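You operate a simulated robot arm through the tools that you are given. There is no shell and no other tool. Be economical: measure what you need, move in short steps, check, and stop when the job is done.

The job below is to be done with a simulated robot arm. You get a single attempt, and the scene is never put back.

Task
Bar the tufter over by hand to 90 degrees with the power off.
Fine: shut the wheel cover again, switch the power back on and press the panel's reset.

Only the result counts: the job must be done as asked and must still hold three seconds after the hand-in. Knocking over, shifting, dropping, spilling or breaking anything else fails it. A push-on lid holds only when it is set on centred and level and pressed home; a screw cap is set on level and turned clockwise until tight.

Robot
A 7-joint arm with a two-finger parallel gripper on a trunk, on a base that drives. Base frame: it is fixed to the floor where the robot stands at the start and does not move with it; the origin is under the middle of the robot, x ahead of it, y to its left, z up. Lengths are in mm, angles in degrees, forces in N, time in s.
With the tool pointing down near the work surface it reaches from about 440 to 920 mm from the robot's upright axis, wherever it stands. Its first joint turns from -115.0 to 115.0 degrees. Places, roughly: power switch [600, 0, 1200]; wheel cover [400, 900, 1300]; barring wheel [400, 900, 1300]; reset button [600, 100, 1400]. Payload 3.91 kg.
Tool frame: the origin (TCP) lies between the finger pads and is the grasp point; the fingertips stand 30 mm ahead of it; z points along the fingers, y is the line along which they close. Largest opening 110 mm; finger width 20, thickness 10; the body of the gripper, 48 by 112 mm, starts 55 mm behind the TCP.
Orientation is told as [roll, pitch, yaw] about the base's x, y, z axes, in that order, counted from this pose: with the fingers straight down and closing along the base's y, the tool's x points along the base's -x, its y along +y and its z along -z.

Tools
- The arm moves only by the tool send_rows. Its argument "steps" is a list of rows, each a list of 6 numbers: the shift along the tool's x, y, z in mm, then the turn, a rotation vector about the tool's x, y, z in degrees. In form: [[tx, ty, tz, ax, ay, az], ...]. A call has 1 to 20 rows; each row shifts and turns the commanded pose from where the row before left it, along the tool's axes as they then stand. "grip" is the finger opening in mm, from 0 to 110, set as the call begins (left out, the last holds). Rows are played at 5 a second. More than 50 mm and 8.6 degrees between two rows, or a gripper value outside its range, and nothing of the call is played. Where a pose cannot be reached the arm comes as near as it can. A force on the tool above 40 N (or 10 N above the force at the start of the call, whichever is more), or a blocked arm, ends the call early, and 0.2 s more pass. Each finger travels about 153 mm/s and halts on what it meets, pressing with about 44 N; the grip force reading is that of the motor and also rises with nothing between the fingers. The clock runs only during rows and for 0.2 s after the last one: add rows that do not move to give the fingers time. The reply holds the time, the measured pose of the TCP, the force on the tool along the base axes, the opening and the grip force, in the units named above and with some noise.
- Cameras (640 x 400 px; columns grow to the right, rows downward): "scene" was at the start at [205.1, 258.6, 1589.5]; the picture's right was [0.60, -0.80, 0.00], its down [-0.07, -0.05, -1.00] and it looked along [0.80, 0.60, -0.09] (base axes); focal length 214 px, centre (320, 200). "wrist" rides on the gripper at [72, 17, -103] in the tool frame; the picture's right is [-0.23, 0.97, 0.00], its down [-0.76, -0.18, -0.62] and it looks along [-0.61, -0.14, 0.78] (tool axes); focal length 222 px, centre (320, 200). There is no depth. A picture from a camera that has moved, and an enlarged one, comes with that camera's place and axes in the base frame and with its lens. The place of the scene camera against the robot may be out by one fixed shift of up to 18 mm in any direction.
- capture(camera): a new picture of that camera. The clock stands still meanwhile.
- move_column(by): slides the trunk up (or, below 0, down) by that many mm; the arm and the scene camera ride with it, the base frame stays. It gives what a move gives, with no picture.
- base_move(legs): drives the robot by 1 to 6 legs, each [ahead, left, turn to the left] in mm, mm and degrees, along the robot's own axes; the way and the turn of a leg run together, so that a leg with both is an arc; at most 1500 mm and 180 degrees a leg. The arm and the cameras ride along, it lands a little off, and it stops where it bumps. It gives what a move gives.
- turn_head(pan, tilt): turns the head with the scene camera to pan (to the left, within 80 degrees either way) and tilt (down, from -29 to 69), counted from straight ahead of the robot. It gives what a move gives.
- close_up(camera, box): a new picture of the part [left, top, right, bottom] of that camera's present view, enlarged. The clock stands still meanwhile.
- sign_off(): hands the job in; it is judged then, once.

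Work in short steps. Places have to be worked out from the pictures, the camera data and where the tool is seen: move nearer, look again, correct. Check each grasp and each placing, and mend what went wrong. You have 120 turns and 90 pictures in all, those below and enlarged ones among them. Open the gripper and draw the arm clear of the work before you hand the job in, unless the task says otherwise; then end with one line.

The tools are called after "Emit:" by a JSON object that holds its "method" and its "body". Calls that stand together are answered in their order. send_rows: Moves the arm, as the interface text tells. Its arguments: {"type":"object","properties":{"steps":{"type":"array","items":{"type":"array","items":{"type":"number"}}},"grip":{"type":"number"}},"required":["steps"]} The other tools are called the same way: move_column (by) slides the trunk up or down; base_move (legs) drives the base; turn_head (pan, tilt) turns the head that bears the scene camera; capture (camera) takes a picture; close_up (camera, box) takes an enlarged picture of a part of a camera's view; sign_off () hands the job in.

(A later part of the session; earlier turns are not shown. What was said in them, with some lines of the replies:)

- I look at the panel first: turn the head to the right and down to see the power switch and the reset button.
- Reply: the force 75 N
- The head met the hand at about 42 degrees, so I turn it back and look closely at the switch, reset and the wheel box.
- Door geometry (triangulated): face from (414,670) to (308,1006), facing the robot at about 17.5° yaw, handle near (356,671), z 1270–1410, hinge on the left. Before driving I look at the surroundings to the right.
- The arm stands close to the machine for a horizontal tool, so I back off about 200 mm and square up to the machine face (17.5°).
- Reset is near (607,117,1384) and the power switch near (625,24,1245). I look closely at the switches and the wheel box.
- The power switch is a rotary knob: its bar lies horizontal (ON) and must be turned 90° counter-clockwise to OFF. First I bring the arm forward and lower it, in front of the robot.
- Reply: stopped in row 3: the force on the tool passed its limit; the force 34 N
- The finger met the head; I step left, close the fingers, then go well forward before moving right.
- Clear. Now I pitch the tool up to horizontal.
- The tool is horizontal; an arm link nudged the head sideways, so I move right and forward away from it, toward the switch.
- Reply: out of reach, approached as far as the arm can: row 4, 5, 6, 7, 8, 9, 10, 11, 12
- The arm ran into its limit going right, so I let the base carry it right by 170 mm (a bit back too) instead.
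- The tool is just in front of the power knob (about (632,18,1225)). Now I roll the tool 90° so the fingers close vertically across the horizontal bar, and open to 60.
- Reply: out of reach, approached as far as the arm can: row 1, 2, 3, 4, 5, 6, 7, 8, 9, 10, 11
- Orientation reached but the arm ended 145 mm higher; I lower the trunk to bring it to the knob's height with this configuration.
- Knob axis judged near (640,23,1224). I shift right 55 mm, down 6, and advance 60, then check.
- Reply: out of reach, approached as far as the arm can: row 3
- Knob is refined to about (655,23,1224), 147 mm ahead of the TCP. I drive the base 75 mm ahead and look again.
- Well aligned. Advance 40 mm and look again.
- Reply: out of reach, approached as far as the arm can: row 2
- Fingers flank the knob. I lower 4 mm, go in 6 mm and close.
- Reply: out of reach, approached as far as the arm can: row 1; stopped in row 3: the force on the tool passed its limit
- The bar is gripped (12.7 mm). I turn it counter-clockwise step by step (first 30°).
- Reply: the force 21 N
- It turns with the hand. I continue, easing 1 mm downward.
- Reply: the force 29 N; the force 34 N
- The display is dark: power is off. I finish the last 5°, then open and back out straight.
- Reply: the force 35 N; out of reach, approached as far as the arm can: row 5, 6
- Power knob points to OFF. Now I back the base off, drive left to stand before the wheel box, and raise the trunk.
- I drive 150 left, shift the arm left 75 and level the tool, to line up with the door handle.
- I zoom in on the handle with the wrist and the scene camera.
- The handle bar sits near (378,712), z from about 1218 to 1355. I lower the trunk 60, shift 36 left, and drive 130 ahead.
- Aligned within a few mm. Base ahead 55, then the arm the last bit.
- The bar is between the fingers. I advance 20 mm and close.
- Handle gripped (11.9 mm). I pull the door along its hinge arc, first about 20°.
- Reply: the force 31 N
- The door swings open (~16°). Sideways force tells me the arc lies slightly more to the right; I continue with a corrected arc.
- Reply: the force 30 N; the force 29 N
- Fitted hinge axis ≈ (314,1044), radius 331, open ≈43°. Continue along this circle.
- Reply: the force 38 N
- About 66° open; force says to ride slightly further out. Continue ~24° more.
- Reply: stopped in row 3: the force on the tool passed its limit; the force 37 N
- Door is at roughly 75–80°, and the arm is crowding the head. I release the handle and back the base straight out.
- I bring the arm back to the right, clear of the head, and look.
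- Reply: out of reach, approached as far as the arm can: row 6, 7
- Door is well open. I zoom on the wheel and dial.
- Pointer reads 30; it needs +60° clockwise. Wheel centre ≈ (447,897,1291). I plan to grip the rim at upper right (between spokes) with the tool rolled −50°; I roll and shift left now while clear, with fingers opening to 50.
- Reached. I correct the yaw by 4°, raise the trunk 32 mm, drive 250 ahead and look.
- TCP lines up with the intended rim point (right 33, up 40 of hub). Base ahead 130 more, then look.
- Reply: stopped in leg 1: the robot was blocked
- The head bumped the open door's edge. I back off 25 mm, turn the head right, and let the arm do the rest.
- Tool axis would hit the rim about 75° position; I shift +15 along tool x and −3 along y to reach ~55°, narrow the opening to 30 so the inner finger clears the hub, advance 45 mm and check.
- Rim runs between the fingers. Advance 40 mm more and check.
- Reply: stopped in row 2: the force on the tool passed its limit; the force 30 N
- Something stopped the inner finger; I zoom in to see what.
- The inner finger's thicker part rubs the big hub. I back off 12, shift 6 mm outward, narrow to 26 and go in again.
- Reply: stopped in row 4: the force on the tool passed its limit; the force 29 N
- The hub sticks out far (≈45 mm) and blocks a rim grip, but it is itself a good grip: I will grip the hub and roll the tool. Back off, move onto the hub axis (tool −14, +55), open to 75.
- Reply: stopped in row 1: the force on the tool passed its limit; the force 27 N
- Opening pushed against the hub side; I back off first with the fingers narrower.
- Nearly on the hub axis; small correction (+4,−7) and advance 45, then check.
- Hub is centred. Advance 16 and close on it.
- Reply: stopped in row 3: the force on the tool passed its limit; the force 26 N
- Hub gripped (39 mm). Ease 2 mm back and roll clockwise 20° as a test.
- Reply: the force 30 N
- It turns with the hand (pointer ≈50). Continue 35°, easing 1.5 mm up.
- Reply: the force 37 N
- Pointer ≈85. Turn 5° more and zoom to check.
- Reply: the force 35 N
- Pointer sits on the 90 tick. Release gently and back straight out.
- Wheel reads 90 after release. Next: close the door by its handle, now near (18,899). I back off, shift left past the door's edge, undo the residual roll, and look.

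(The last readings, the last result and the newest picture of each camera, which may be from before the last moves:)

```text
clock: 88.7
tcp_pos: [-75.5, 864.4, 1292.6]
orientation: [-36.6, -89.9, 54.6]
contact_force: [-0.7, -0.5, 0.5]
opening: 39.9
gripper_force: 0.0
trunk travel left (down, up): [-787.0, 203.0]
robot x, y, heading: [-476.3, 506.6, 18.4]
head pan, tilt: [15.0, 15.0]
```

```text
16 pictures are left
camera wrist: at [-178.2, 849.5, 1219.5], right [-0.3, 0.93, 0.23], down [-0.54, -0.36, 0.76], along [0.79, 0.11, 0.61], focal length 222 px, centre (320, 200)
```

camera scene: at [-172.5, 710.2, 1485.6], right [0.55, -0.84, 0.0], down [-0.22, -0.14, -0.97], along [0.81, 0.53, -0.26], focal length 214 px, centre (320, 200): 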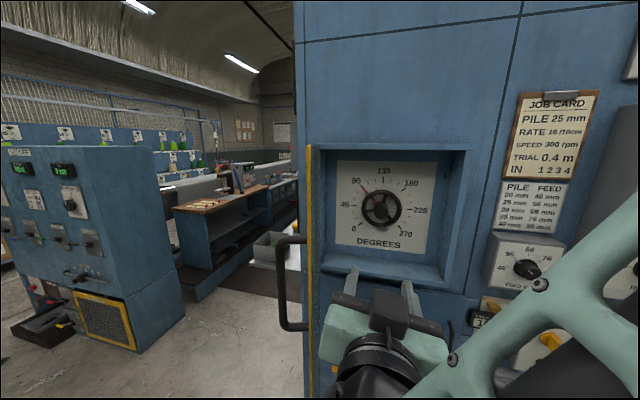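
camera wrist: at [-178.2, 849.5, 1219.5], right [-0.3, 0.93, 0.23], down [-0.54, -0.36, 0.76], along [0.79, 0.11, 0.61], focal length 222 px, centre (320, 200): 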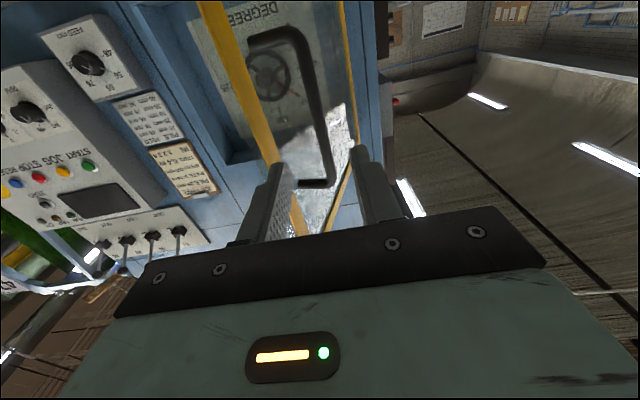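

Handle is nearly straight ahead. Base ahead 65 and look again.

Emit:
{"method": "base_move", "body": {"legs": [[65, 0, 0]]}}

Emit:
{"method": "capture", "body": {"camera": "wrist"}}

```text
clock: 89.7
tcp_pos: [-12.8, 884.4, 1291.6]
orientation: [-16.8, -90.0, 34.7]
contact_force: [-0.2, -0.8, -1.0]
opening: 40.4
gripper_force: 0.0
trunk travel left (down, up): [-787.0, 203.0]
robot x, y, heading: [-412.5, 526.6, 18.3]
head pan, tilt: [15.0, 15.0]
```

```text
15 pictures are left
camera wrist: at [-115.8, 870.1, 1219.6], right [-0.3, 0.93, 0.23], down [-0.54, -0.36, 0.76], along [0.79, 0.11, 0.61], focal length 222 px, centre (320, 200)
```

wrist: 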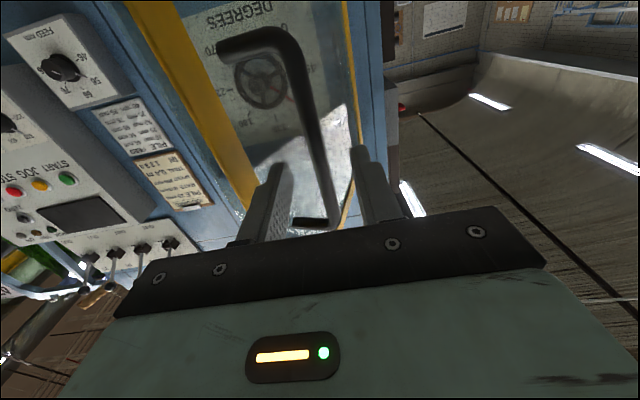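

Bar near (41,896), 54 mm ahead, 5 mm to the right. I go in with the arm and grip.

Emit:
{"method": "send_rows", "body": {"steps": [[0, -5, 14, 0, 0, 0], [0, 0, 20, 0, 0, 0], [0, 0, 20, 0, 0, 0], [0, 0, 0, 0, 0, 0]]}}

Emit:
{"method": "send_rows", "body": {"grip": 0, "steps": [[0, 0, 0, 0, 0, 0], [0, 0, 0, 0, 0, 0]]}}

```text
clock: 90.7
tcp_pos: [38.8, 895.1, 1293.2]
orientation: [-22.2, -89.9, 40.1]
contact_force: [0.0, 0.5, -0.4]
opening: 40.2
gripper_force: 0.0
trunk travel left (down, up): [-787.0, 203.0]
robot x, y, heading: [-412.2, 526.6, 18.2]
head pan, tilt: [15.0, 15.0]
```

```text
clock: 91.3
tcp_pos: [37.9, 895.9, 1293.7]
orientation: [2.7, -89.9, 15.2]
contact_force: [-1.5, 0.1, -0.1]
opening: 11.7
gripper_force: 45.5
trunk travel left (down, up): [-787.0, 203.0]
robot x, y, heading: [-413.7, 529.0, 18.1]
head pan, tilt: [15.0, 15.0]
```

Handle gripped. I swing the door closed along the reverse arc, first ~24°.

Emit:
{"method": "send_rows", "body": {"steps": [[0, -21.5, 2.8, 0, 0, 0], [0, -21.2, 4.3, 0, 0, 0], [0, -20.7, 5.9, 0, 0, 0], [0, -20.3, 7.1, 0, 0, 0], [0, -19.7, 8.6, 0, 0, 0], [0, -19, 9.9, 0, 0, 0]]}}

```text
clock: 92.4
tcp_pos: [90.5, 824.6, 1293.0]
orientation: [30.0, -89.7, -11.8]
contact_force: [15.5, 15.1, -5.1]
opening: 11.6
gripper_force: 44.8
trunk travel left (down, up): [-787.0, 203.0]
robot x, y, heading: [-415.2, 524.7, 18.3]
head pan, tilt: [15.0, 15.0]
stopped in row 5: the force on the tool passed its limit (the readings are from after the stop); the commanded pose is now the measured one
```

Force points toward the hinge, so I use a slightly smaller radius and continue.

Emit:
{"method": "send_rows", "body": {"steps": [[0, -18.8, 9.8, 0, 0, 0], [0, -17.8, 11.3, 0, 0, 0], [0, -17.6, 11.2, 0, 0, 0], [0, -17, 11.8, 0, 0, 0], [0, -16.1, 13.2, 0, 0, 0], [0, -15.2, 14, 0, 0, 0]]}}

Emit:
{"method": "capture", "body": {"camera": "scene"}}

```text
clock: 93.1
tcp_pos: [128.1, 787.7, 1294.8]
orientation: [-16.8, -89.4, 34.3]
contact_force: [-9.7, -12.0, -2.9]
opening: 11.7
gripper_force: 45.0
out of reach, approached as far as the arm can: row 2, 3
trunk travel left (down, up): [-787.0, 203.0]
robot x, y, heading: [-410.5, 522.7, 18.6]
head pan, tilt: [15.0, 15.0]
stopped in row 3: the force on the tool passed its limit (the readings are from after the stop); the commanded pose is now the measured one
```

```text
14 pictures are left
camera scene: at [-274.5, 814.7, 1486.1], right [0.55, -0.84, 0.0], down [-0.22, -0.14, -0.97], along [0.81, 0.53, -0.26], focal length 214 px, centre (320, 200)
```

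scene: 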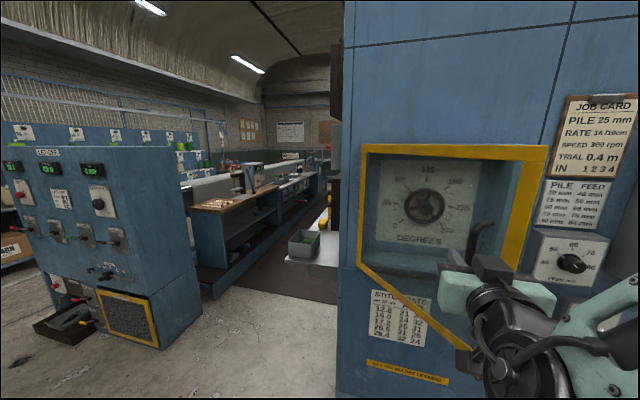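

Door about half closed; the arm hits its right-hand limit. I release, back off, move the base 150 right with the arm 150 left, to regrip.

Emit:
{"method": "send_rows", "body": {"grip": 44, "steps": [[0, 0, 0, 0, 0, 0], [0, 0, 0, 0, 0, 0]]}}

Emit:
{"method": "base_move", "body": {"legs": [[-80, 0, 0], [0, -150, 0]]}}

Emit:
{"method": "send_rows", "body": {"steps": [[0, 38, 0, 0, 0, 0], [0, 38, 0, 0, 0, 0], [0, 38, 0, 0, 0, 0], [0, 38, 0, 0, 0, 0], [0, 0, 0, 0, 0, 0]]}}

Emit:
{"method": "capture", "body": {"camera": "wrist"}}

```text
clock: 93.7
tcp_pos: [128.3, 790.8, 1292.4]
orientation: [-19.0, -89.4, 36.4]
contact_force: [-0.1, 0.0, -0.5]
opening: 44.1
gripper_force: 0.1
trunk travel left (down, up): [-787.0, 203.0]
robot x, y, heading: [-415.3, 527.3, 18.1]
head pan, tilt: [15.0, 15.0]
```

```text
clock: 95.7
tcp_pos: [99.2, 630.8, 1293.0]
orientation: [-18.7, -89.3, 36.6]
contact_force: [0.3, 0.2, -1.1]
opening: 44.2
gripper_force: 0.0
trunk travel left (down, up): [-787.0, 203.0]
robot x, y, heading: [-442.4, 368.0, 18.3]
head pan, tilt: [15.0, 15.0]
```

```text
clock: 96.9
tcp_pos: [53.4, 775.2, 1292.9]
orientation: [-17.9, -89.4, 35.6]
contact_force: [-0.2, -0.4, 1.0]
opening: 44.2
gripper_force: 0.2
trunk travel left (down, up): [-787.0, 203.0]
robot x, y, heading: [-440.2, 367.1, 18.1]
head pan, tilt: [15.0, 15.0]
```

```text
13 pictures are left
camera wrist: at [-50.5, 759.7, 1220.5], right [-0.29, 0.93, 0.22], down [-0.53, -0.35, 0.77], along [0.79, 0.11, 0.6], focal length 222 px, centre (320, 200)
```

wrist: 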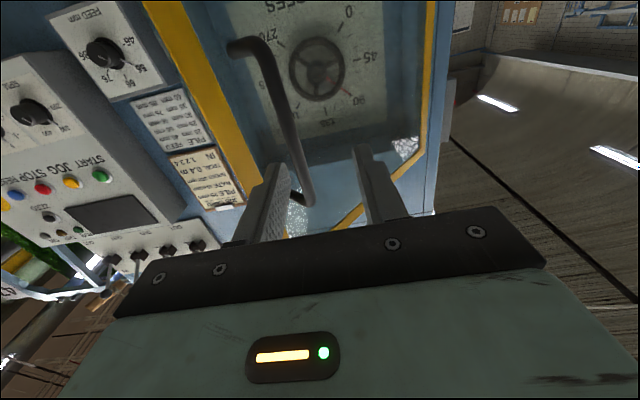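

Bar near (145,774): 30 mm right, 86 mm ahead. Shift right, drive 55, then arm in and grip.

Emit:
{"method": "send_rows", "body": {"steps": [[0, -29, 0, 0, 0, 0], [0, 0, 0, 0, 0, 0]]}}

Emit:
{"method": "base_move", "body": {"legs": [[55, 0, 0]]}}

Emit:
{"method": "capture", "body": {"camera": "wrist"}}

```text
clock: 97.5
tcp_pos: [61.2, 748.4, 1290.9]
orientation: [-17.9, -89.4, 35.8]
contact_force: [0.6, 0.1, -0.5]
opening: 43.7
gripper_force: 0.0
trunk travel left (down, up): [-787.0, 203.0]
robot x, y, heading: [-445.0, 367.4, 18.2]
head pan, tilt: [15.0, 15.0]
```

```text
clock: 98.5
tcp_pos: [112.4, 765.2, 1290.5]
orientation: [-18.7, -89.4, 36.4]
contact_force: [0.2, 1.1, -0.1]
opening: 44.1
gripper_force: 0.0
trunk travel left (down, up): [-787.0, 203.0]
robot x, y, heading: [-391.5, 379.8, 18.3]
head pan, tilt: [15.0, 15.0]
```

```text
12 pictures are left
camera wrist: at [8.6, 749.4, 1219.1], right [-0.29, 0.93, 0.22], down [-0.53, -0.35, 0.77], along [0.79, 0.11, 0.6], focal length 222 px, centre (320, 200)
```

wrist: 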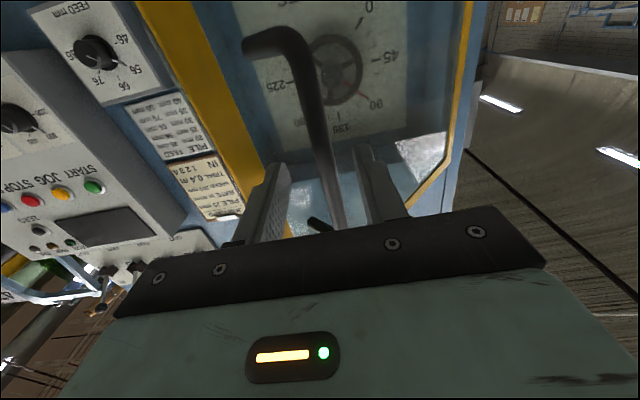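

Bar is centred. Advance 27 and grip.

Emit:
{"method": "send_rows", "body": {"steps": [[0, 0, 14, 0, 0, 0], [0, 0, 13, 0, 0, 0], [0, 0, 0, 0, 0, 0]]}}

Emit:
{"method": "send_rows", "body": {"grip": 0, "steps": [[0, 0, 0, 0, 0, 0], [0, 0, 0, 0, 0, 0]]}}

```text
clock: 99.3
tcp_pos: [138.4, 773.1, 1288.9]
orientation: [-19.6, -89.4, 37.3]
contact_force: [-0.5, 0.2, 0.3]
opening: 43.8
gripper_force: 0.0
trunk travel left (down, up): [-787.0, 203.0]
robot x, y, heading: [-390.0, 381.8, 18.1]
head pan, tilt: [15.0, 15.0]
```

```text
clock: 99.9
tcp_pos: [137.3, 771.5, 1289.3]
orientation: [-15.9, -89.4, 33.6]
contact_force: [-7.2, -9.6, -1.8]
opening: 11.8
gripper_force: 45.1
trunk travel left (down, up): [-787.0, 203.0]
robot x, y, heading: [-391.7, 382.9, 18.2]
head pan, tilt: [15.0, 15.0]
```

Now the next ~24° of closing.

Emit:
{"method": "send_rows", "body": {"steps": [[0, -16.3, 12.6, 0, 0, 0], [0, -15.6, 13.7, 0, 0, 0], [0, -14.9, 15.2, 0, 0, 0], [0, -14, 16, 0, 0, 0], [0, -12.6, 17.1, 0, 0, 0], [0, -11.7, 17.8, 0, 0, 0]]}}

```text
clock: 101.3
tcp_pos: [253.2, 723.4, 1289.2]
orientation: [-20.1, -89.3, 38.2]
contact_force: [5.2, 24.0, -15.2]
opening: 11.8
gripper_force: 44.7
trunk travel left (down, up): [-787.0, 203.0]
robot x, y, heading: [-392.5, 383.3, 18.5]
head pan, tilt: [15.0, 15.0]
```

Force again slightly toward the hinge; continue with a slightly smaller radius.

Emit:
{"method": "send_rows", "body": {"steps": [[0, -9.2, 18.5, 0, 0, 0], [0, -8.1, 18.8, 0, 0, 0], [0, -7.6, 19.3, 0, 0, 0], [0, -6.6, 19.6, 0, 0, 0]]}}

```text
clock: 102.3
tcp_pos: [336.2, 715.8, 1289.8]
orientation: [-23.7, -89.3, 41.4]
contact_force: [-0.8, 17.7, -10.2]
opening: 11.7
gripper_force: 45.1
trunk travel left (down, up): [-787.0, 203.0]
robot x, y, heading: [-391.3, 384.3, 18.2]
head pan, tilt: [15.0, 15.0]
```

Last ~8°, until it stops against the frame.

Emit:
{"method": "send_rows", "body": {"steps": [[0, -3, 14, 0, 0, 0], [0, -2.5, 13, 0, 0, 0], [0, -2, 10, 0, 0, 0], [0, 0, 5, 0, 0, 0], [0, 0, 4, 0, 0, 0]]}}

Emit:
{"method": "capture", "body": {"camera": "scene"}}

```text
clock: 103.5
tcp_pos: [381.4, 720.3, 1290.5]
orientation: [-27.6, -89.5, 45.1]
contact_force: [-1.4, 9.3, 6.1]
opening: 12.0
gripper_force: 44.8
trunk travel left (down, up): [-787.0, 203.0]
robot x, y, heading: [-392.6, 383.4, 18.4]
head pan, tilt: [15.0, 15.0]
```

```text
11 pictures are left
camera scene: at [-253.7, 671.7, 1485.6], right [0.55, -0.84, 0.0], down [-0.22, -0.14, -0.97], along [0.81, 0.53, -0.26], focal length 214 px, centre (320, 200)
```

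scene: 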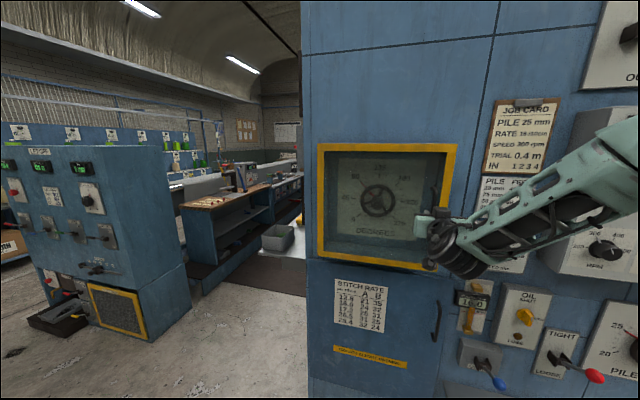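

It looks closed; I push gently on to confirm the stop.

Emit:
{"method": "send_rows", "body": {"steps": [[0, 0, 4, 0, 0, 0], [0, 0, 4, 0, 0, 0], [0, 0, 4, 0, 0, 0], [0, 0, 0, 0, 0, 0]]}}

Emit:
{"method": "send_rows", "body": {"grip": 44, "steps": [[0, 0, 0, 0, 0, 0], [0, 0, 0, 0, 0, 0], [0, 0, -10, 0, 0, 0], [0, 0, -30, 0, 0, 0], [0, 0, -40, 0, 0, 0], [0, 0, 0, 0, 0, 0]]}}

Emit:
{"method": "close_up", "body": {"camera": "scene", "box": [300, 130, 480, 280]}}

```text
clock: 104.5
tcp_pos: [389.3, 721.3, 1288.0]
orientation: [-19.9, -89.4, 37.8]
contact_force: [-33.1, -12.1, 2.2]
opening: 11.8
gripper_force: 44.4
trunk travel left (down, up): [-787.0, 203.0]
robot x, y, heading: [-390.4, 380.5, 18.4]
head pan, tilt: [15.0, 15.0]
```

```text
clock: 105.9
tcp_pos: [313.9, 698.3, 1286.8]
orientation: [-16.9, -89.4, 34.6]
contact_force: [0.2, 0.3, -0.3]
opening: 43.9
gripper_force: 0.1
trunk travel left (down, up): [-787.0, 203.0]
robot x, y, heading: [-392.9, 384.1, 18.2]
head pan, tilt: [15.0, 15.0]
```

```text
2.67 times, centred on (390, 205) of scene
camera zoom: at [-253.4, 671.2, 1485.6], right [0.55, -0.84, 0.0], down [-0.22, -0.14, -0.97], along [0.81, 0.53, -0.26], focal length 572 px, centre (133, 187)
```

zoom: 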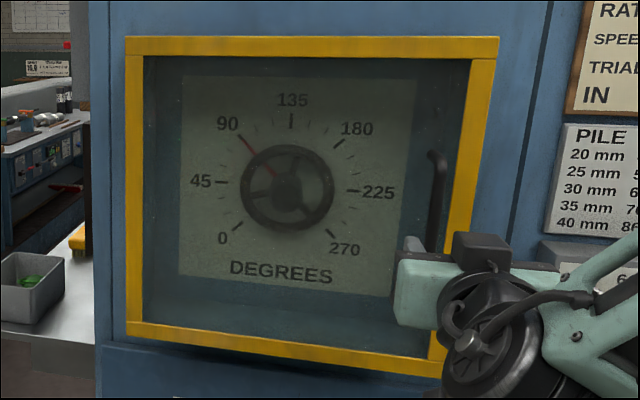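

Cover is shut (33 N at the stop), pointer on 90. Now back to the power knob: back off, lower the trunk 72 to the earlier height, and bring arm and base to the right.

Emit:
{"method": "base_move", "body": {"legs": [[-110, 0, 0]]}}

Emit:
{"method": "move_column", "body": {"by": -72}}

Emit:
{"method": "send_rows", "body": {"grip": 50, "steps": [[0, -40, -16, 0, 0, 0], [0, -40, -16, 0, 0, 0], [0, -38, -16, 0, 0, 0], [-8, 0, 0, 0, 0, 0], [0, 0, 0, 0, 0, 0]]}}

Emit:
{"method": "base_move", "body": {"legs": [[0, -630, 0]]}}

Emit:
{"method": "turn_head", "body": {"pan": -5, "tilt": 15}}

Emit:
{"method": "capture", "body": {"camera": "wrist"}}

```text
clock: 107.1
tcp_pos: [209.9, 667.2, 1286.9]
orientation: [-18.1, -89.4, 36.2]
contact_force: [0.7, -0.6, 0.0]
opening: 43.9
gripper_force: 0.1
trunk travel left (down, up): [-787.0, 203.0]
robot x, y, heading: [-494.3, 349.4, 18.4]
head pan, tilt: [15.0, 15.0]
```

```text
clock: 108.2
tcp_pos: [208.5, 666.8, 1216.8]
orientation: [-17.9, -89.4, 36.0]
contact_force: [-0.3, 0.5, 0.6]
opening: 44.3
gripper_force: 0.1
trunk travel left (down, up): [-715.0, 275.0]
robot x, y, heading: [-494.5, 350.4, 18.6]
head pan, tilt: [15.0, 15.0]
```

```text
clock: 109.4
tcp_pos: [198.9, 540.4, 1224.6]
orientation: [-17.7, -89.5, 35.7]
contact_force: [0.9, 0.6, -0.1]
opening: 50.3
gripper_force: 0.1
trunk travel left (down, up): [-715.0, 275.0]
robot x, y, heading: [-495.3, 350.3, 18.5]
head pan, tilt: [15.0, 15.0]
```

```text
clock: 113.0
tcp_pos: [403.4, -76.2, 1224.0]
orientation: [-18.3, -89.4, 36.0]
contact_force: [0.5, -0.3, -0.2]
opening: 50.1
gripper_force: 0.1
trunk travel left (down, up): [-715.0, 275.0]
robot x, y, heading: [-293.5, -263.0, 18.3]
head pan, tilt: [15.0, 15.0]
```

```text
clock: 113.8
tcp_pos: [404.1, -76.1, 1223.2]
orientation: [-18.5, -89.4, 36.2]
contact_force: [-0.8, -0.9, 0.7]
opening: 50.0
gripper_force: 0.0
trunk travel left (down, up): [-715.0, 275.0]
robot x, y, heading: [-292.2, -264.1, 18.2]
head pan, tilt: [-5.0, 15.0]
```

```text
9 pictures are left
camera wrist: at [299.6, -90.8, 1152.7], right [-0.29, 0.93, 0.22], down [-0.53, -0.35, 0.77], along [0.79, 0.11, 0.6], focal length 222 px, centre (320, 200)
```

wrist: 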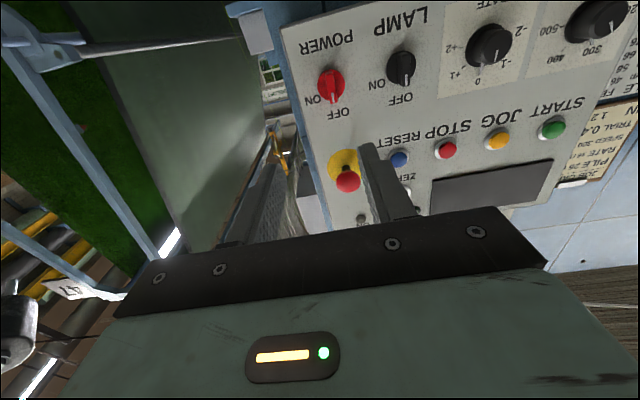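

Knob grip point is 241 mm ahead, 15 mm to the left. Drive ahead 170 and left 15, then look.

Emit:
{"method": "base_move", "body": {"legs": [[170, 15, 0]]}}

Emit:
{"method": "capture", "body": {"camera": "wrist"}}

```text
clock: 115.2
tcp_pos: [560.0, -8.0, 1224.1]
orientation: [-18.6, -89.4, 36.3]
contact_force: [-0.1, 0.0, -1.3]
opening: 50.0
gripper_force: 0.0
trunk travel left (down, up): [-715.0, 275.0]
robot x, y, heading: [-138.7, -196.7, 18.3]
head pan, tilt: [-5.0, 15.0]
```

```text
8 pictures are left
camera wrist: at [456.1, -22.8, 1152.7], right [-0.29, 0.93, 0.22], down [-0.53, -0.35, 0.77], along [0.79, 0.11, 0.6], focal length 222 px, centre (320, 200)
```

wrist: 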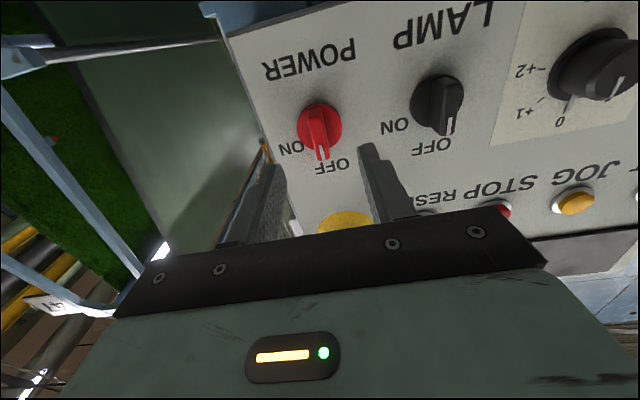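

Centred on the knob. Base ahead 55, arm the last 17, then grip.

Emit:
{"method": "base_move", "body": {"legs": [[55, 0, 0]]}}

Emit:
{"method": "send_rows", "body": {"steps": [[0, 0, 6, 0, 0, 0], [0, 0, 6, 0, 0, 0], [0, 0, 0, 0, 0, 0]]}}

Emit:
{"method": "capture", "body": {"camera": "wrist"}}

```text
clock: 116.2
tcp_pos: [611.2, 10.5, 1224.3]
orientation: [-18.4, -89.4, 36.2]
contact_force: [-0.7, 0.1, 0.7]
opening: 50.2
gripper_force: 0.2
trunk travel left (down, up): [-715.0, 275.0]
robot x, y, heading: [-81.3, -183.7, 18.3]
head pan, tilt: [-5.0, 15.0]
```

```text
clock: 117.0
tcp_pos: [623.9, 15.0, 1224.0]
orientation: [-18.2, -89.3, 36.0]
contact_force: [-0.2, 0.3, 0.3]
opening: 50.0
gripper_force: 0.1
trunk travel left (down, up): [-715.0, 275.0]
robot x, y, heading: [-84.2, -181.1, 18.3]
head pan, tilt: [-5.0, 15.0]
```

```text
7 pictures are left
camera wrist: at [519.9, -0.9, 1153.0], right [-0.3, 0.93, 0.22], down [-0.53, -0.35, 0.77], along [0.79, 0.11, 0.6], focal length 222 px, centre (320, 200)
```

wrist: 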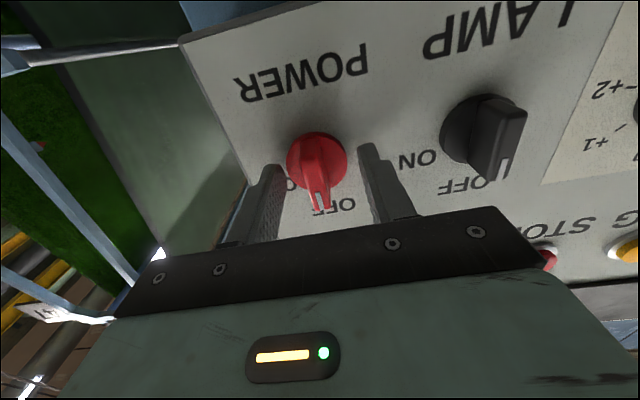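

Fingers flank the bar. Advance 4 and close.

Emit:
{"method": "send_rows", "body": {"steps": [[0, -1, 4, 0, 0, 0], [0, 0, 0, 0, 0, 0]]}}

Emit:
{"method": "send_rows", "body": {"grip": 0, "steps": [[0, 0, 0, 0, 0, 0], [0, 0, 0, 0, 0, 0]]}}

Emit:
{"method": "send_rows", "body": {"steps": [[0, 0, 0, 0, 0, 5], [0, 0, 0, 0, 0, 5], [0, 0, 0, 0, 0, 5], [0, 0, 0, 0, 0, 5], [0, 0, 0, 0, 0, 5], [0, 0, 0, 0, 0, 5]]}}

```text
clock: 117.6
tcp_pos: [628.1, 13.9, 1224.4]
orientation: [-18.6, -89.4, 36.5]
contact_force: [0.2, 0.0, 0.3]
opening: 50.1
gripper_force: 0.1
trunk travel left (down, up): [-715.0, 275.0]
robot x, y, heading: [-79.5, -178.0, 18.3]
head pan, tilt: [-5.0, 15.0]
```

```text
clock: 118.2
tcp_pos: [629.9, 14.0, 1222.5]
orientation: [-15.6, -89.4, 33.2]
contact_force: [2.9, -9.5, 0.8]
opening: 12.1
gripper_force: 45.7
trunk travel left (down, up): [-715.0, 275.0]
robot x, y, heading: [-80.0, -179.6, 18.3]
head pan, tilt: [-5.0, 15.0]
```

```text
clock: 119.6
tcp_pos: [627.8, 13.8, 1224.3]
orientation: [88.9, -60.2, -71.3]
contact_force: [7.6, -3.0, 4.1]
opening: 12.1
gripper_force: 45.4
trunk travel left (down, up): [-715.0, 275.0]
robot x, y, heading: [-79.9, -177.9, 17.9]
head pan, tilt: [-5.0, 15.0]
```

Turning well (30°). Continue the remaining 60° clockwise.

Emit:
{"method": "send_rows", "body": {"steps": [[0, 0, 0, 0, 0, 5], [0, 0, 0, 0, 0, 5], [0, 0, 0, 0, 0, 5], [0, 0, 0, 0, 0, 5], [0, 0, 0, 0, 0, 5], [0, 0, 0, 0, 0, 5]]}}

Emit:
{"method": "send_rows", "body": {"steps": [[0, 0, 0, 0, 0, 5], [0, 0, 0, 0, 0, 5], [0, 0, 0, 0, 0, 5], [0, 0, 0, 0, 0, 5], [0, 0, 0, 0, 0, 5], [0, 0, 0, 0, 0, 5]]}}

Emit:
{"method": "capture", "body": {"camera": "scene"}}

```text
clock: 121.0
tcp_pos: [627.9, 14.9, 1225.0]
orientation: [89.4, -30.0, -71.9]
contact_force: [13.2, -3.7, 13.7]
opening: 11.9
gripper_force: 45.1
trunk travel left (down, up): [-715.0, 275.0]
robot x, y, heading: [-86.1, -179.7, 18.2]
head pan, tilt: [-5.0, 15.0]
```

```text
clock: 122.4
tcp_pos: [627.4, 14.5, 1225.6]
orientation: [88.2, -0.4, -72.0]
contact_force: [22.3, 5.7, -20.3]
opening: 12.5
gripper_force: 45.3
out of reach, approached as far as the arm can: row 6
trunk travel left (down, up): [-715.0, 275.0]
robot x, y, heading: [-81.8, -180.4, 18.0]
head pan, tilt: [-5.0, 15.0]
```

```text
6 pictures are left
camera scene: at [70.5, 80.2, 1412.4], right [0.23, -0.97, 0.0], down [-0.25, -0.06, -0.97], along [0.94, 0.22, -0.26], focal length 214 px, centre (320, 200)
```

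scene: 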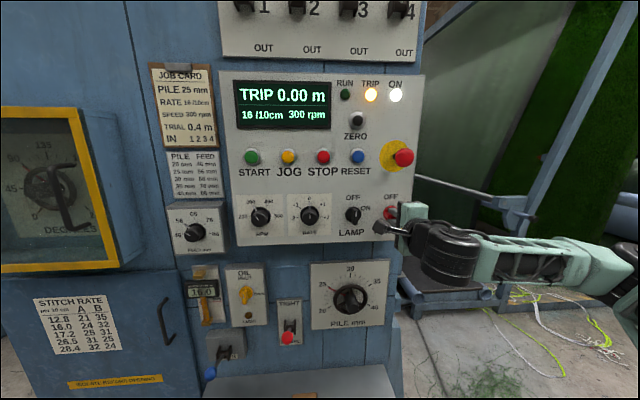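

Power is on and TRIP is showing. Release the knob, back out, raise 145 and move left 97 in front of RESET with the fingers closed.

Emit:
{"method": "send_rows", "body": {"grip": 50, "steps": [[0, 0, 0, 0, 0, 0], [0, 0, 0, 0, 0, 0]]}}

Emit:
{"method": "base_move", "body": {"legs": [[-120, 0, 0]]}}

Emit:
{"method": "send_rows", "body": {"grip": 0, "steps": [[0, 0, 0, 0, 0, 0], [0, 0, 0, 0, 0, 0]]}}

Emit:
{"method": "move_column", "body": {"by": 145}}

Emit:
{"method": "base_move", "body": {"legs": [[0, 97, 0]]}}

Emit:
{"method": "capture", "body": {"camera": "wrist"}}

```text
clock: 123.0
tcp_pos: [624.3, 13.7, 1231.6]
orientation: [89.0, -0.3, -72.1]
contact_force: [-0.9, -0.5, -0.1]
opening: 50.1
gripper_force: 0.0
trunk travel left (down, up): [-715.0, 275.0]
robot x, y, heading: [-85.3, -182.5, 18.3]
head pan, tilt: [-5.0, 15.0]
```

```text
clock: 124.2
tcp_pos: [510.1, -26.1, 1233.2]
orientation: [89.0, -0.3, -72.2]
contact_force: [0.4, 0.5, -0.2]
opening: 50.2
gripper_force: 0.1
trunk travel left (down, up): [-715.0, 275.0]
robot x, y, heading: [-201.4, -216.9, 18.4]
head pan, tilt: [-5.0, 15.0]
```

```text
clock: 124.8
tcp_pos: [510.3, -26.6, 1232.4]
orientation: [89.0, -0.2, -72.2]
contact_force: [-0.3, 0.1, 0.4]
opening: 0.2
gripper_force: 37.6
trunk travel left (down, up): [-715.0, 275.0]
robot x, y, heading: [-195.5, -218.2, 18.3]
head pan, tilt: [-5.0, 15.0]
```

```text
clock: 126.5
tcp_pos: [510.1, -26.8, 1376.3]
orientation: [89.0, -0.4, -72.1]
contact_force: [0.6, 0.7, -0.1]
opening: 0.0
gripper_force: 37.2
trunk travel left (down, up): [-860.0, 130.0]
robot x, y, heading: [-197.2, -216.5, 18.3]
head pan, tilt: [-5.0, 15.0]
```

```text
clock: 127.7
tcp_pos: [480.3, 67.1, 1377.6]
orientation: [89.0, -0.4, -72.1]
contact_force: [0.1, 0.3, 0.4]
opening: 0.0
gripper_force: 37.5
trunk travel left (down, up): [-860.0, 130.0]
robot x, y, heading: [-230.0, -123.9, 18.2]
head pan, tilt: [-5.0, 15.0]
```

```text
5 pictures are left
camera wrist: at [360.6, 104.7, 1395.3], right [0.08, -0.21, 0.97], down [-0.36, -0.92, -0.16], along [0.93, -0.34, -0.15], focal length 222 px, centre (320, 200)
```

wrist: 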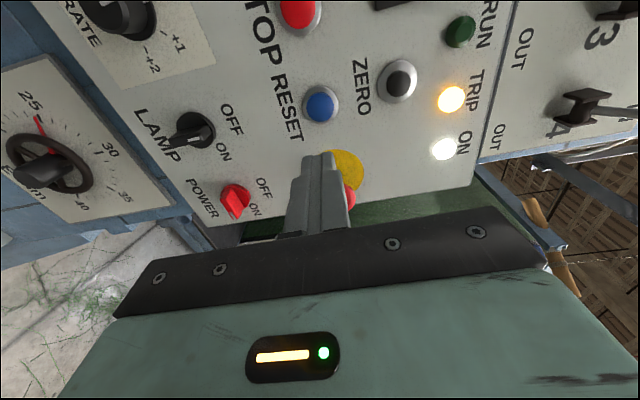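

RESET is on the tool axis except 5 mm to the left. Base ahead 80, shift 5 left, then check once.

Emit:
{"method": "base_move", "body": {"legs": [[80, 0, 0]]}}

Emit:
{"method": "send_rows", "body": {"steps": [[5, 0, 0, 0, 0, 0], [0, 0, 0, 0, 0, 0]]}}

Emit:
{"method": "capture", "body": {"camera": "wrist"}}

```text
clock: 128.7
tcp_pos: [557.2, 90.4, 1377.2]
orientation: [89.0, -0.3, -72.3]
contact_force: [-0.8, 0.9, 0.4]
opening: 0.1
gripper_force: 37.5
trunk travel left (down, up): [-860.0, 130.0]
robot x, y, heading: [-150.9, -101.5, 18.2]
head pan, tilt: [-5.0, 15.0]
```

```text
clock: 129.3
tcp_pos: [555.9, 95.4, 1378.1]
orientation: [88.9, -0.3, -72.3]
contact_force: [0.1, 0.1, -0.1]
opening: 0.0
gripper_force: 37.0
trunk travel left (down, up): [-860.0, 130.0]
robot x, y, heading: [-152.4, -99.8, 18.4]
head pan, tilt: [-5.0, 15.0]
```

```text
4 pictures are left
camera wrist: at [435.3, 133.5, 1395.6], right [0.09, -0.21, 0.97], down [-0.36, -0.92, -0.16], along [0.93, -0.34, -0.15], focal length 222 px, centre (320, 200)
```

wrist: 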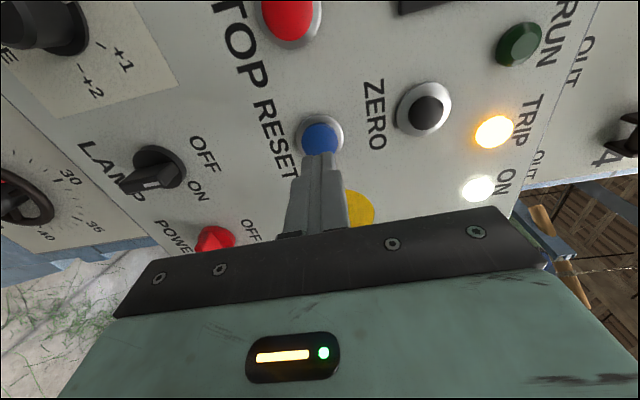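

Lined up. Advance slowly until the button is pressed.

Emit:
{"method": "send_rows", "body": {"steps": [[2, 0, 12, 0, 0, 0], [0, 0, 10, 0, 0, 0], [0, 0, 6, 0, 0, 0], [0, 0, 4, 0, 0, 0], [0, 0, 4, 0, 0, 0], [0, 0, 4, 0, 0, 0]]}}

```text
clock: 130.7
tcp_pos: [593.7, 107.0, 1381.1]
orientation: [88.6, -0.4, -72.3]
contact_force: [-3.6, -0.2, -2.9]
opening: 0.0
gripper_force: 37.7
out of reach, approached as far as the arm can: row 4
trunk travel left (down, up): [-860.0, 130.0]
robot x, y, heading: [-150.1, -102.7, 18.2]
head pan, tilt: [-5.0, 15.0]
```

Light contact. Push a little further.

Emit:
{"method": "send_rows", "body": {"steps": [[0, -2, 3, 0, 0, 0], [0, 0, 3, 0, 0, 0], [0, 0, 3, 0, 0, 0], [0, 0, 0, 0, 0, 0]]}}

Emit:
{"method": "capture", "body": {"camera": "scene"}}

```text
clock: 131.7
tcp_pos: [596.5, 110.7, 1383.3]
orientation: [88.5, -0.4, -72.2]
contact_force: [-30.6, -11.2, -12.5]
opening: 0.2
gripper_force: 36.9
out of reach, approached as far as the arm can: row 1
trunk travel left (down, up): [-860.0, 130.0]
robot x, y, heading: [-152.7, -101.8, 18.0]
head pan, tilt: [-5.0, 15.0]
```

```text
3 pictures are left
camera scene: at [-2.9, 157.9, 1558.8], right [0.23, -0.97, 0.0], down [-0.25, -0.06, -0.97], along [0.94, 0.22, -0.26], focal length 214 px, centre (320, 200)
```

scene: 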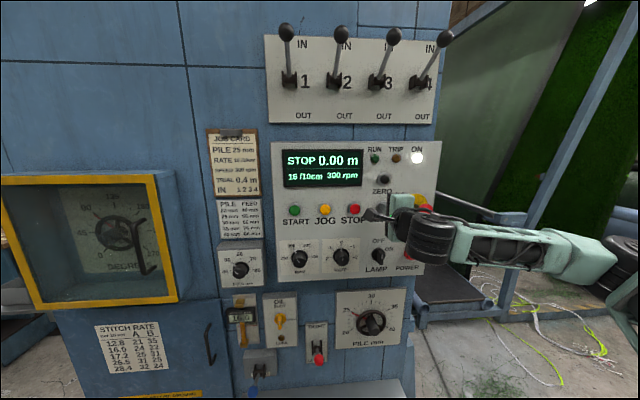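

The trip cleared: the display reads STOP, with ON lit. I back off and open the gripper, then verify.

Emit:
{"method": "send_rows", "body": {"steps": [[0, 0, -15, 0, 0, 0], [0, 0, -25, 0, 0, 0], [0, 0, 0, 0, 0, 0]]}}

Emit:
{"method": "base_move", "body": {"legs": [[-180, 0, 0]]}}

Emit:
{"method": "send_rows", "body": {"grip": 80, "steps": [[0, 0, 0, 0, 0, 0], [0, 0, 0, 0, 0, 0]]}}

Emit:
{"method": "capture", "body": {"camera": "scene"}}

```text
clock: 132.5
tcp_pos: [561.2, 97.3, 1380.7]
orientation: [89.0, -0.3, -72.3]
contact_force: [0.9, 0.0, -0.5]
opening: 0.0
gripper_force: 37.5
trunk travel left (down, up): [-860.0, 130.0]
robot x, y, heading: [-150.9, -100.5, 18.3]
head pan, tilt: [-5.0, 15.0]
```

```text
clock: 134.1
tcp_pos: [390.9, 38.2, 1380.9]
orientation: [88.9, -0.3, -72.6]
contact_force: [0.7, -0.1, 0.0]
opening: 0.2
gripper_force: 37.7
trunk travel left (down, up): [-860.0, 130.0]
robot x, y, heading: [-323.8, -159.7, 18.0]
head pan, tilt: [-5.0, 15.0]
```

```text
clock: 134.7
tcp_pos: [389.1, 39.7, 1380.9]
orientation: [88.9, -0.3, -72.5]
contact_force: [0.6, 0.0, -0.5]
opening: 79.8
gripper_force: 0.1
trunk travel left (down, up): [-860.0, 130.0]
robot x, y, heading: [-322.3, -154.3, 18.0]
head pan, tilt: [-5.0, 15.0]
```

```text
2 pictures are left
camera scene: at [-170.9, 102.3, 1558.6], right [0.22, -0.97, 0.0], down [-0.25, -0.06, -0.97], along [0.94, 0.22, -0.26], focal length 214 px, centre (320, 200)
```

scene: 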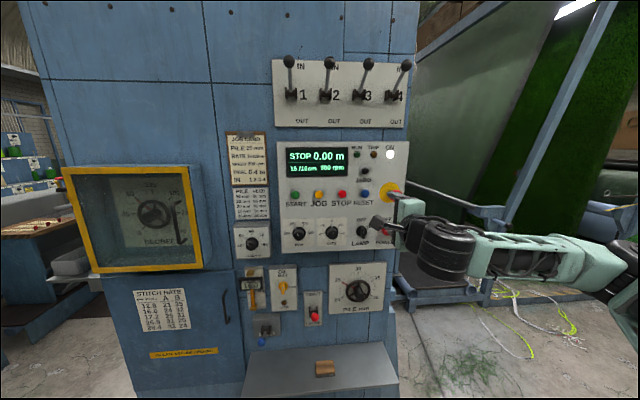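

The panel is clean and the arm is clear; one last zoom on the cover and pointer.

Emit:
{"method": "close_up", "body": {"camera": "scene", "box": [60, 155, 210, 275]}}

```text
3.33 times, centred on (135, 215) of scene
camera zoom: at [-170.9, 102.3, 1558.6], right [0.22, -0.97, 0.0], down [-0.25, -0.06, -0.97], along [0.94, 0.22, -0.26], focal length 715 px, centre (937, 150)
```

zoom: 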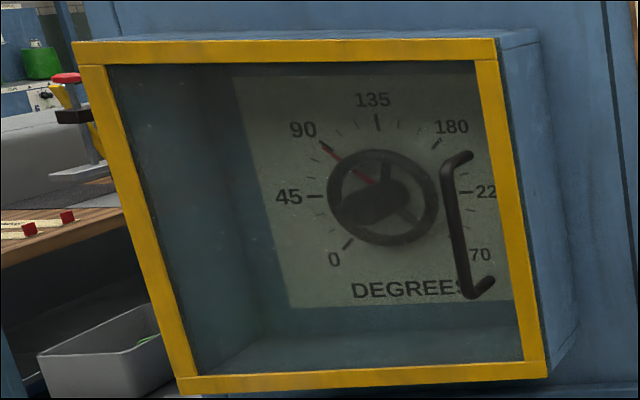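

The cover is flush, the pointer is on 90, the power is on and the trip is cleared, so I hand in.

Emit:
{"method": "sign_off", "body": {}}

```text
The job is handed in.
```

The tufter is barred to 90 degrees with the power off, the wheel cover is shut, the power is back on, and reset has cleared the trip so the panel reads STOP.
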